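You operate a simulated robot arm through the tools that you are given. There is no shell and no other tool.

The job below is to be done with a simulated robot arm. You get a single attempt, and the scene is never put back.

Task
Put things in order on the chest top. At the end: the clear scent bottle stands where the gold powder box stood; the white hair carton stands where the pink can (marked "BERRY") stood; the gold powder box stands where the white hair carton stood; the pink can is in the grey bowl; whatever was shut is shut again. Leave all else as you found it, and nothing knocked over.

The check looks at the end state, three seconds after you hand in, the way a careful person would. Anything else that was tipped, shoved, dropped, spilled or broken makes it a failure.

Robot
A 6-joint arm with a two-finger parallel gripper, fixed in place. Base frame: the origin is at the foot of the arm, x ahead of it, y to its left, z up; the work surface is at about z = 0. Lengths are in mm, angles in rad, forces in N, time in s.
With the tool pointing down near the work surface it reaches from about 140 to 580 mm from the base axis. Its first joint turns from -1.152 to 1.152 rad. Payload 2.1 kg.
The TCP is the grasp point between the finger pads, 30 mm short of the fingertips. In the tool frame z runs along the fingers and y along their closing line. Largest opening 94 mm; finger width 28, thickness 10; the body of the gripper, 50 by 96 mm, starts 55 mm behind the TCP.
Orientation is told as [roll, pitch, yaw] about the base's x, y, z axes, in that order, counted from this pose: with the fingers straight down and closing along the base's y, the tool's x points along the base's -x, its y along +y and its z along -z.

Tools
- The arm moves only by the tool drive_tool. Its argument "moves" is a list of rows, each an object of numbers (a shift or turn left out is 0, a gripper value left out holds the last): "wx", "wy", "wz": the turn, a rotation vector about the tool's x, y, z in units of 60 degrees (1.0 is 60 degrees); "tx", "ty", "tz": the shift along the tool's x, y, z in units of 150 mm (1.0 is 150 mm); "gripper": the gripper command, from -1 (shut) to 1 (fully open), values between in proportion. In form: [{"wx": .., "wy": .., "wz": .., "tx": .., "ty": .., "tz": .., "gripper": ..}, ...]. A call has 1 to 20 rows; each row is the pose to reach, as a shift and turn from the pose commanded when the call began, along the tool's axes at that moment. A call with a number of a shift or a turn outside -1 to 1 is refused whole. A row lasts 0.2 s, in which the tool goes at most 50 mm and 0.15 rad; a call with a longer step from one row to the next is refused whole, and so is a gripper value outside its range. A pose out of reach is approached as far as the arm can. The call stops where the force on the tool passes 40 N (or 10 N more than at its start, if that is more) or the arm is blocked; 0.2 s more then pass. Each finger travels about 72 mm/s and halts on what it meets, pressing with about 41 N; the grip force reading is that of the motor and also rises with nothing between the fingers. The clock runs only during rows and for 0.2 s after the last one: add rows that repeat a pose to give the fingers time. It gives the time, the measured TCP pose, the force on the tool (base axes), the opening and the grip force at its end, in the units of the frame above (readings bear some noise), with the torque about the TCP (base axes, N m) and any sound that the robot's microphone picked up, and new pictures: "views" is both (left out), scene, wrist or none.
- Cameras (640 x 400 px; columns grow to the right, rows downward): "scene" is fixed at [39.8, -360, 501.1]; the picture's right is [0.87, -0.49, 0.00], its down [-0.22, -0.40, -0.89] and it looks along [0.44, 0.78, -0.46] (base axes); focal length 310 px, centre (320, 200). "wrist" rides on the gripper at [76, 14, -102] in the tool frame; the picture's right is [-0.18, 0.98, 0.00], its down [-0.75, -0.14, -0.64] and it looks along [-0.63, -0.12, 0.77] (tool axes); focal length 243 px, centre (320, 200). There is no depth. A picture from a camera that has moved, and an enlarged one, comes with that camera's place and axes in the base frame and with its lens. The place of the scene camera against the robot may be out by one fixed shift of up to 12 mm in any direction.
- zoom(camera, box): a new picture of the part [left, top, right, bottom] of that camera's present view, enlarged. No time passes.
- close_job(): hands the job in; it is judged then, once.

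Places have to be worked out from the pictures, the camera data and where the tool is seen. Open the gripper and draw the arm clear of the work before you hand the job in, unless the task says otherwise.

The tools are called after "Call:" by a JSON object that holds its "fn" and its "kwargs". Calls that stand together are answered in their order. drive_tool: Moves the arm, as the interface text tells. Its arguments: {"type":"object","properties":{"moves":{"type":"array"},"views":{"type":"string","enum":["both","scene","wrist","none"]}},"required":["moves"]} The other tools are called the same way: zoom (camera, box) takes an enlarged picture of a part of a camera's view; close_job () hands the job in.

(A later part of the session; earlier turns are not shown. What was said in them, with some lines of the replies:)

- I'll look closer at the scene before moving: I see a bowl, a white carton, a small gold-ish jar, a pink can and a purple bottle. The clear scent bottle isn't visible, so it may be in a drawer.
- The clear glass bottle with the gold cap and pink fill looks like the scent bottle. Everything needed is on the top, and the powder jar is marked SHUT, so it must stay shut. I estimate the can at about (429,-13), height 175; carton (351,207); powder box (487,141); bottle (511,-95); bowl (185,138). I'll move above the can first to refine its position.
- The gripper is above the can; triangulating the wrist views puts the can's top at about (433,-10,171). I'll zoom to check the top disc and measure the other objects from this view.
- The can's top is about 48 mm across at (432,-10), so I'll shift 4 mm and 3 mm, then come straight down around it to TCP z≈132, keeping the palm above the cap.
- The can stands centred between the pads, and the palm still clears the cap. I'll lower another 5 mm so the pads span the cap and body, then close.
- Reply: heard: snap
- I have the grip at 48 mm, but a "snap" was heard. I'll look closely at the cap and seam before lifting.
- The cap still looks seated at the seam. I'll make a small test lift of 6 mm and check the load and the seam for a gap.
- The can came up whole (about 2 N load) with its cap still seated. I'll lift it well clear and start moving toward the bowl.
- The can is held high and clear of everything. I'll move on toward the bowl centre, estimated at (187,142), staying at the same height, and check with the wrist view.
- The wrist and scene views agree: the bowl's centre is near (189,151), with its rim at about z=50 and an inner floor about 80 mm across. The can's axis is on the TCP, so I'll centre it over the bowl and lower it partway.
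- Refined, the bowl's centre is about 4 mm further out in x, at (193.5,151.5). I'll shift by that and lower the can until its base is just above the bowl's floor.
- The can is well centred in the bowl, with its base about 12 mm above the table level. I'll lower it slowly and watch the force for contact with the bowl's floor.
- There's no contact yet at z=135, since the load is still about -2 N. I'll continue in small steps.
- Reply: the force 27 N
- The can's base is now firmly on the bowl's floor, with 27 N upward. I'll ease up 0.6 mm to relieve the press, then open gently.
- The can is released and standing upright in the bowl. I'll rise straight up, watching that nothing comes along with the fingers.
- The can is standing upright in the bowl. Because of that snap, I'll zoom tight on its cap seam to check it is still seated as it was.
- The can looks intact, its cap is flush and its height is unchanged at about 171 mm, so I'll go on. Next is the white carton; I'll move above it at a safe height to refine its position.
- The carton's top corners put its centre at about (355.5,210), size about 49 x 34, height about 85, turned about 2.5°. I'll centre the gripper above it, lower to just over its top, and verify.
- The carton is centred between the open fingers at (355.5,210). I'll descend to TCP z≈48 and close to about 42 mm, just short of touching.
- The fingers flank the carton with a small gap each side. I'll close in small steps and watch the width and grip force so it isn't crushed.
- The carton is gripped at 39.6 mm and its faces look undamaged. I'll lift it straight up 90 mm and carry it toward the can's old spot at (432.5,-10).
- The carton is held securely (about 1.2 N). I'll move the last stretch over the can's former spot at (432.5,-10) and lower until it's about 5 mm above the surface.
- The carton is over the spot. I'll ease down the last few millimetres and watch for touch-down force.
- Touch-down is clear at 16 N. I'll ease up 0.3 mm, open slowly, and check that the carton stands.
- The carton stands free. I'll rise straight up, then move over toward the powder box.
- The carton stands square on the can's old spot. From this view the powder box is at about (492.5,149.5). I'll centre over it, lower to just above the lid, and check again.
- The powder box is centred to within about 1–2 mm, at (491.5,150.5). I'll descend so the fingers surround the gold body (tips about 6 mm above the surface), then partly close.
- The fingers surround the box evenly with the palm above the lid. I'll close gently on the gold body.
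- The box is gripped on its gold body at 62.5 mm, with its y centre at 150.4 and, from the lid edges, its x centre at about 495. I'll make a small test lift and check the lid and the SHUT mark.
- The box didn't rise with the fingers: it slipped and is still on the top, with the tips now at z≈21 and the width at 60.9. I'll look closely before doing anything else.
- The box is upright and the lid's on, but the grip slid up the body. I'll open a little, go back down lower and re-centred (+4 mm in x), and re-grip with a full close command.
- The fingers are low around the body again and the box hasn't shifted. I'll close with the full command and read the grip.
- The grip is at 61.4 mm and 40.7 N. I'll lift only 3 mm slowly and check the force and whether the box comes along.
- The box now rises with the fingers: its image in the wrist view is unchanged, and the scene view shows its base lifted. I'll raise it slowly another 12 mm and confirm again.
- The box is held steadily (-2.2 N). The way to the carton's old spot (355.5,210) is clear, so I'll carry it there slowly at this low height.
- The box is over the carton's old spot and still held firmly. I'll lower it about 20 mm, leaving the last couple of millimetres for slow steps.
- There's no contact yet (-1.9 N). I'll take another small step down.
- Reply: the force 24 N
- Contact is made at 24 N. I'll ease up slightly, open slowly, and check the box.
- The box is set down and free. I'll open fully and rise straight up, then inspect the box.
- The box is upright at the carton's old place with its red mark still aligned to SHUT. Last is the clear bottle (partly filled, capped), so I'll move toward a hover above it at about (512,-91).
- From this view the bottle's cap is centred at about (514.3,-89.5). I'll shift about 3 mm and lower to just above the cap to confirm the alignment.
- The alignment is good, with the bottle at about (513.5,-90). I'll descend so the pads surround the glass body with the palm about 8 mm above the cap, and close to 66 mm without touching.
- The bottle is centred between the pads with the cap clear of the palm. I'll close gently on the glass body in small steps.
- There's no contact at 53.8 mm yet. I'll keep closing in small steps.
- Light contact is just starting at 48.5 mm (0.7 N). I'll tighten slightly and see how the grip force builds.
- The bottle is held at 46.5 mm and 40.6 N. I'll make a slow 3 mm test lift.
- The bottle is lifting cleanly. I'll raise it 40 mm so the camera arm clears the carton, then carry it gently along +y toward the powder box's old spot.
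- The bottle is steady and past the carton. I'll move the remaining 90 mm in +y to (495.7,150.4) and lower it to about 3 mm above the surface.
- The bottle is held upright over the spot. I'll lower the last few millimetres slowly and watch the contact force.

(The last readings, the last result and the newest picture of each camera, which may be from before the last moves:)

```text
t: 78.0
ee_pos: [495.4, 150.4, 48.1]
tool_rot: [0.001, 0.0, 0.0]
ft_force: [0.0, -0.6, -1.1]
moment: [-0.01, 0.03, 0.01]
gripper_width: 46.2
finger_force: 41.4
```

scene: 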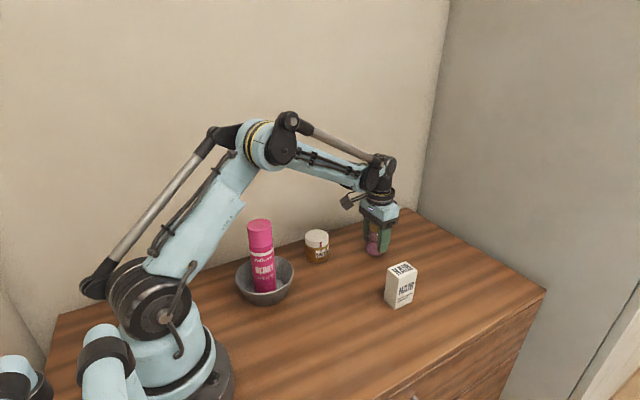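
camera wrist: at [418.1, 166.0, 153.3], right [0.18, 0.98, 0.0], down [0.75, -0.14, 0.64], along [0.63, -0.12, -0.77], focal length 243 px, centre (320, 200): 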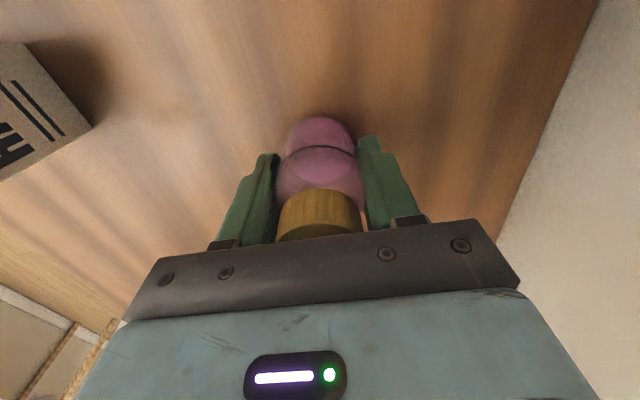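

Call:
{"fn": "drive_tool", "kwargs": {"moves": [{"tz": 0.003, "gripper": -0.1}, {"tz": 0.006, "gripper": -0.1}, {"tz": 0.006, "gripper": -0.1}], "views": "none"}}

```text
t: 78.8
ee_pos: [496.0, 151.5, 46.0]
tool_rot: [0.003, 0.002, 0.001]
ft_force: [0.5, 0.5, 1.6]
moment: [-0.02, 0.08, -0.05]
gripper_width: 46.0
finger_force: 41.0
```

The load has gone from -1.1 to +1.6 N, so the bottle is just resting on the surface. I'll lower a hair more to be sure, then open slowly.

Call:
{"fn": "drive_tool", "kwargs": {"moves": [{"tz": 0.001, "gripper": -0.1}, {"tz": 0.001, "gripper": 0.0}, {"tz": 0.001, "gripper": 0.06}, {"tz": 0.001, "gripper": 0.15}, {"tz": 0.001, "gripper": 0.3}, {"tz": 0.001, "gripper": 0.5}, {"tz": 0.001, "gripper": 0.7}, {"tz": 0.001, "gripper": 0.7}]}}

Call:
{"fn": "zoom", "kwargs": {"camera": "wrist", "box": [200, 60, 460, 240]}}

Call:
{"fn": "zoom", "kwargs": {"camera": "scene", "box": [330, 180, 450, 290]}}

```text
t: 80.6
ee_pos: [496.2, 150.7, 46.1]
tool_rot: [0.002, 0.0, 0.0]
ft_force: [0.3, -0.3, -0.2]
moment: [-0.01, -0.02, -0.01]
gripper_width: 79.8
finger_force: 0.1
camera wrist: at [418.2, 165.7, 149.9], right [0.18, 0.98, 0.0], down [0.75, -0.14, 0.64], along [0.63, -0.12, -0.77], focal length 243 px, centre (320, 200)
```

scene: 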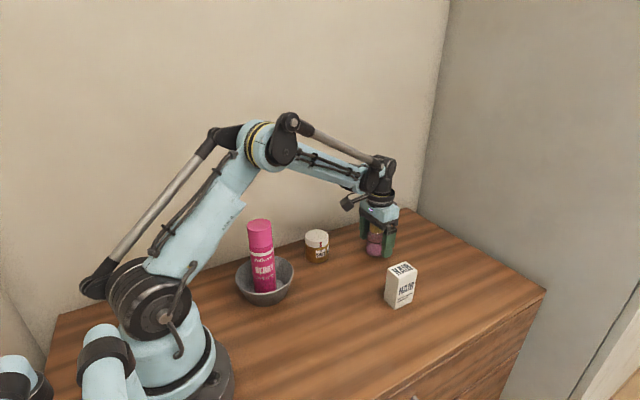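
wrist: 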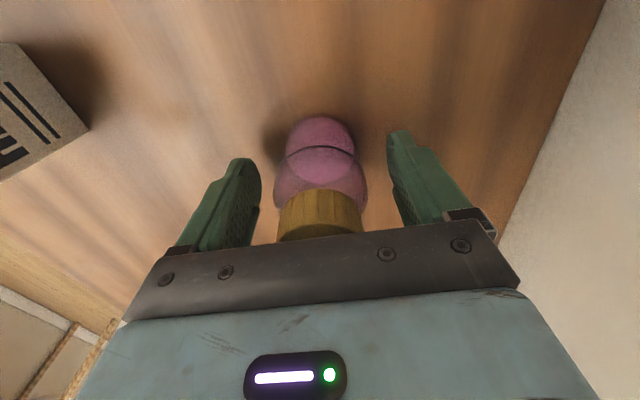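

```text
2.22 times, centred on (330, 150) of wrist
camera zoom: at [418.2, 165.7, 149.9], right [0.18, 0.98, 0.0], down [0.75, -0.14, 0.64], along [0.63, -0.12, -0.77], focal length 539 px, centre (298, 311)
```

zoom: 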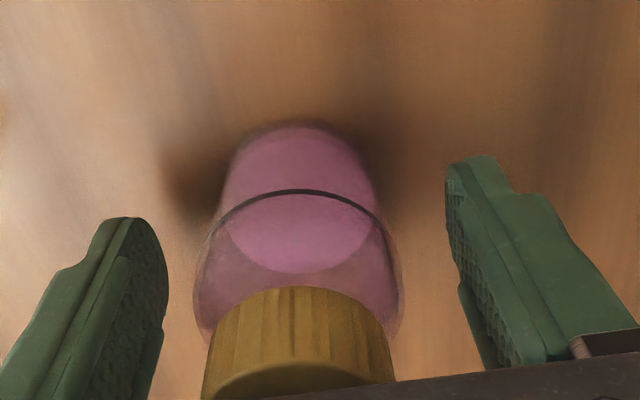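

```text
3.64 times, centred on (390, 235) of scene
camera zoom: at [39.8, -360.0, 501.1], right [0.87, -0.49, 0.0], down [-0.22, -0.4, -0.89], along [0.44, 0.78, -0.46], focal length 1126 px, centre (66, 73)
```

zoom: 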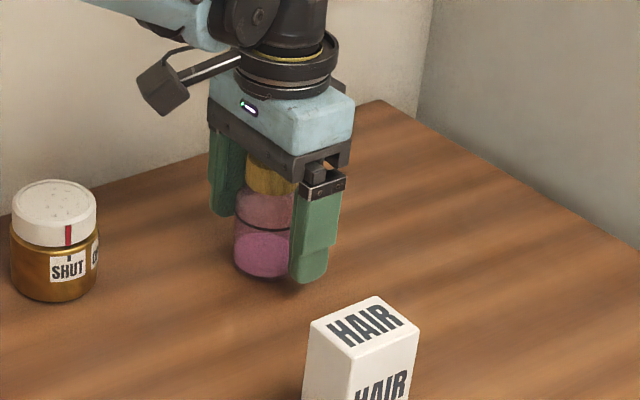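

The bottle is released and standing. I'll open fully, rise straight up, and then draw back to check everything.

Call:
{"fn": "drive_tool", "kwargs": {"moves": [{"tz": -0.03, "gripper": 1}, {"tz": -0.12, "gripper": 1}, {"tz": -0.3, "gripper": 1}, {"tz": -0.5, "gripper": 1}, {"tz": -0.7, "gripper": 1}, {"tz": -0.9, "gripper": 1}, {"tz": -1.0, "gripper": 1}, {"tz": -1.0, "gripper": 1}], "views": "both"}}

Call:
{"fn": "zoom", "kwargs": {"camera": "wrist", "box": [230, 60, 430, 210]}}

Call:
{"fn": "zoom", "kwargs": {"camera": "scene", "box": [340, 210, 450, 320]}}

Call:
{"fn": "zoom", "kwargs": {"camera": "scene", "box": [220, 200, 350, 320]}}

```text
t: 82.4
ee_pos: [494.5, 150.0, 196.3]
tool_rot: [0.003, -0.001, 0.001]
ft_force: [0.2, 0.0, 0.4]
moment: [-0.06, -0.01, 0.0]
gripper_width: 94.2
finger_force: 0.1
camera wrist: at [417.7, 165.3, 299.9], right [0.18, 0.98, 0.0], down [0.75, -0.14, 0.64], along [0.63, -0.12, -0.77], focal length 243 px, centre (320, 200)
```

scene: 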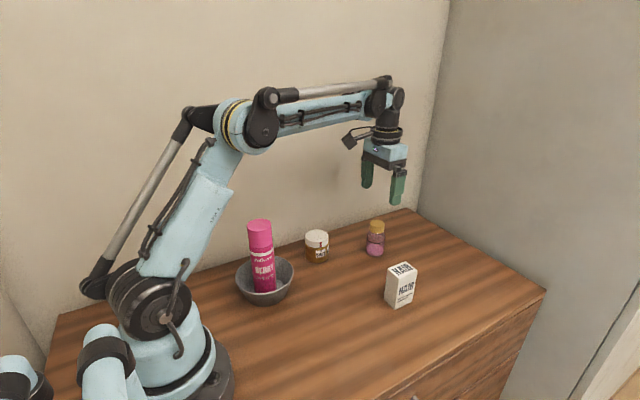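
wrist: 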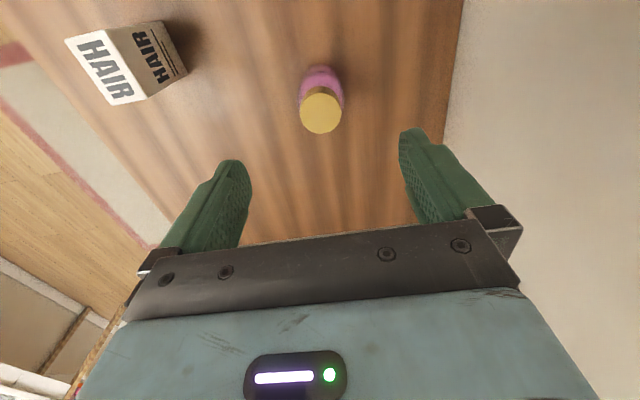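

```text
2.67 times, centred on (330, 135) of wrist
camera zoom: at [417.7, 165.3, 299.9], right [0.18, 0.98, 0.0], down [0.75, -0.14, 0.64], along [0.63, -0.12, -0.77], focal length 647 px, centre (293, 373)
```

zoom: 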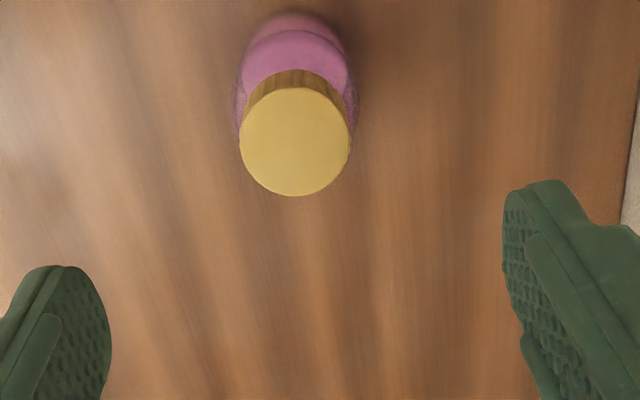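

```text
3.64 times, centred on (395, 265) of scene
camera zoom: at [39.8, -360.0, 501.1], right [0.87, -0.49, 0.0], down [-0.22, -0.4, -0.89], along [0.44, 0.78, -0.46], focal length 1126 px, centre (47, -36)
```

zoom: 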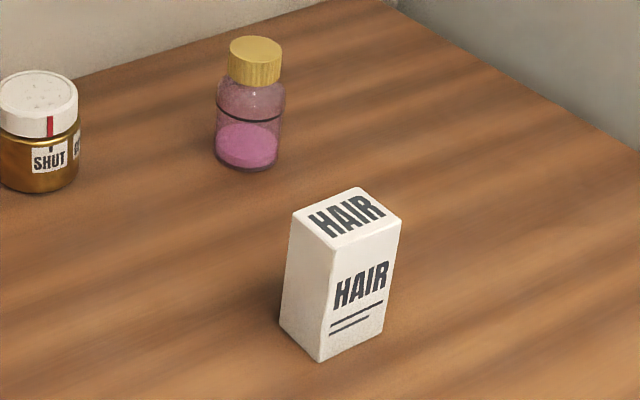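

```text
3.33 times, centred on (285, 260) of scene
camera zoom: at [39.8, -360.0, 501.1], right [0.87, -0.49, 0.0], down [-0.22, -0.4, -0.89], along [0.44, 0.78, -0.46], focal length 1032 px, centre (437, 0)
```

zoom: 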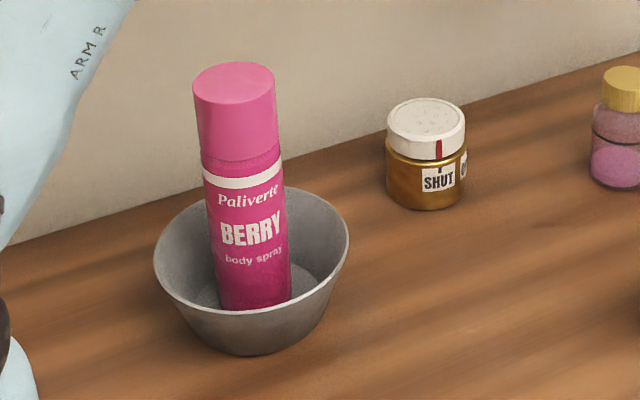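

Everything stands where it should: the bottle is at the powder box's spot (about 495.5,150), the powder box is shut at the carton's spot, the carton is at the can's spot, and the can is upright in the bowl. I'll lift the arm clear to roughly the starting pose and do a last check.

Call:
{"fn": "drive_tool", "kwargs": {"moves": [{"tz": -0.2, "gripper": 1}, {"tz": -0.45, "gripper": 1}, {"tz": -0.7, "gripper": 1}, {"tz": -0.93, "gripper": 1}, {"tz": -0.93, "tx": 0.15, "ty": -0.1, "gripper": 1}, {"tz": -0.93, "tx": 0.4, "ty": -0.27, "gripper": 1}, {"tz": -0.93, "tx": 0.65, "ty": -0.45, "gripper": 1}, {"tz": -0.93, "tx": 0.88, "ty": -0.6, "gripper": 1}, {"tz": -0.93, "tx": 1.0, "ty": -0.68, "gripper": 1}, {"tz": -0.93, "tx": 1.0, "ty": -0.68, "gripper": 1}]}}

Call:
{"fn": "zoom", "kwargs": {"camera": "scene", "box": [220, 190, 460, 340]}}

Call:
{"fn": "zoom", "kwargs": {"camera": "scene", "box": [340, 280, 560, 400]}}

```text
t: 84.6
ee_pos: [345.2, 48.4, 336.2]
tool_rot: [0.002, 0.0, 0.001]
ft_force: [-1.0, 0.2, -0.5]
moment: [0.0, 0.0, -0.03]
gripper_width: 94.4
finger_force: 0.1
out of reach, approached as far as the arm can: row 3, 4, 5
camera wrist: at [267.3, 63.9, 439.1], right [0.18, 0.98, 0.0], down [0.75, -0.14, 0.64], along [0.63, -0.12, -0.77], focal length 243 px, centre (320, 200)
```

scene: 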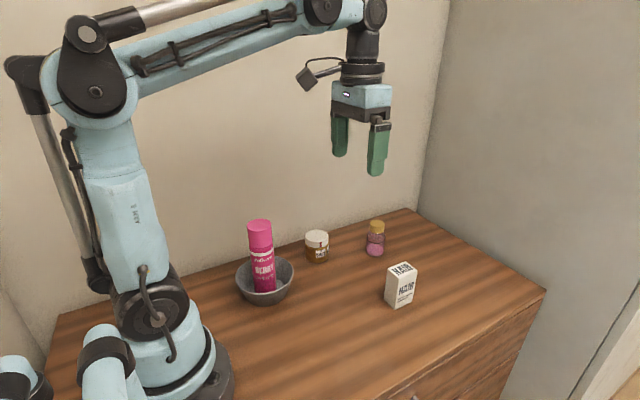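
wrist: 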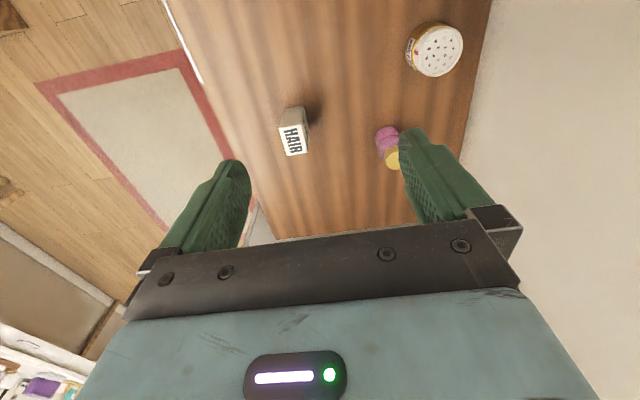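

```text
2.67 times, centred on (340, 265) of scene
camera zoom: at [39.8, -360.0, 501.1], right [0.87, -0.49, 0.0], down [-0.22, -0.4, -0.89], along [0.44, 0.78, -0.46], focal length 825 px, centre (267, 27)
```

zoom: 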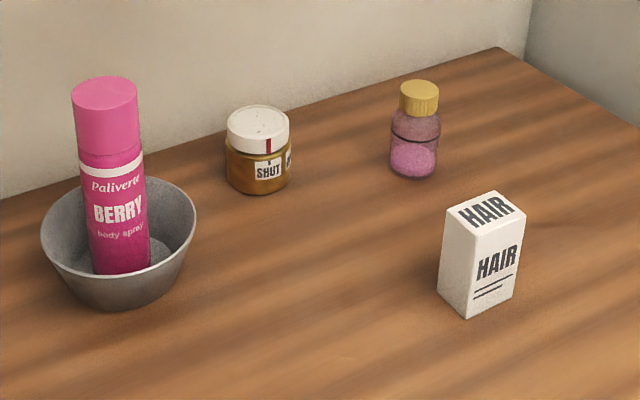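

```text
2.91 times, centred on (450, 340) of scene
camera zoom: at [39.8, -360.0, 501.1], right [0.87, -0.49, 0.0], down [-0.22, -0.4, -0.89], along [0.44, 0.78, -0.46], focal length 900 px, centre (-58, -207)
```

zoom: 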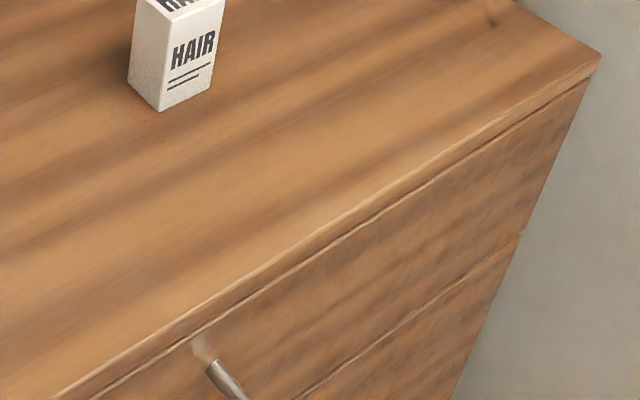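

The arm is clear with the gripper open, all four items stand upright in their new places, the powder box reads SHUT, the bottle is capped, and the drawer is closed as before. I'm handing the job in.

Call:
{"fn": "close_job", "kwargs": {}}

```text
The job is handed in.
```

I moved all four items to their new places and handed the job in. I haven't seen the result of the check. In the last pictures everything stood upright and the arm was clear with the gripper open.

| Item | Where it is now | State |
|---|---|---|
| Pink "BERRY" can | Standing in the grey bowl | Cap on |
| White hair carton | Where the can stood, about 3 mm off in x | Not visibly damaged |
| Gold powder box | Where the carton stood | Red mark still lined up with SHUT |
| Clear scent bottle | Where the powder box stood | Cap on, no spill seen |

I took the clear glass bottle with the gold cap and pink contents to be the scent bottle, as it was the only one on the chest top. I never opened the drawer, and it is still shut.

Two things went less smoothly:
- **Can:** the microphone picked up a snap as I gripped it. Its height and the line where the cap meets the body looked unchanged afterwards, so I believe the cap is still on properly, but I don't know what made the sound.
- **Powder box:** my first grip slipped while lifting. The box stayed upright on the chest top, and the second grip held.
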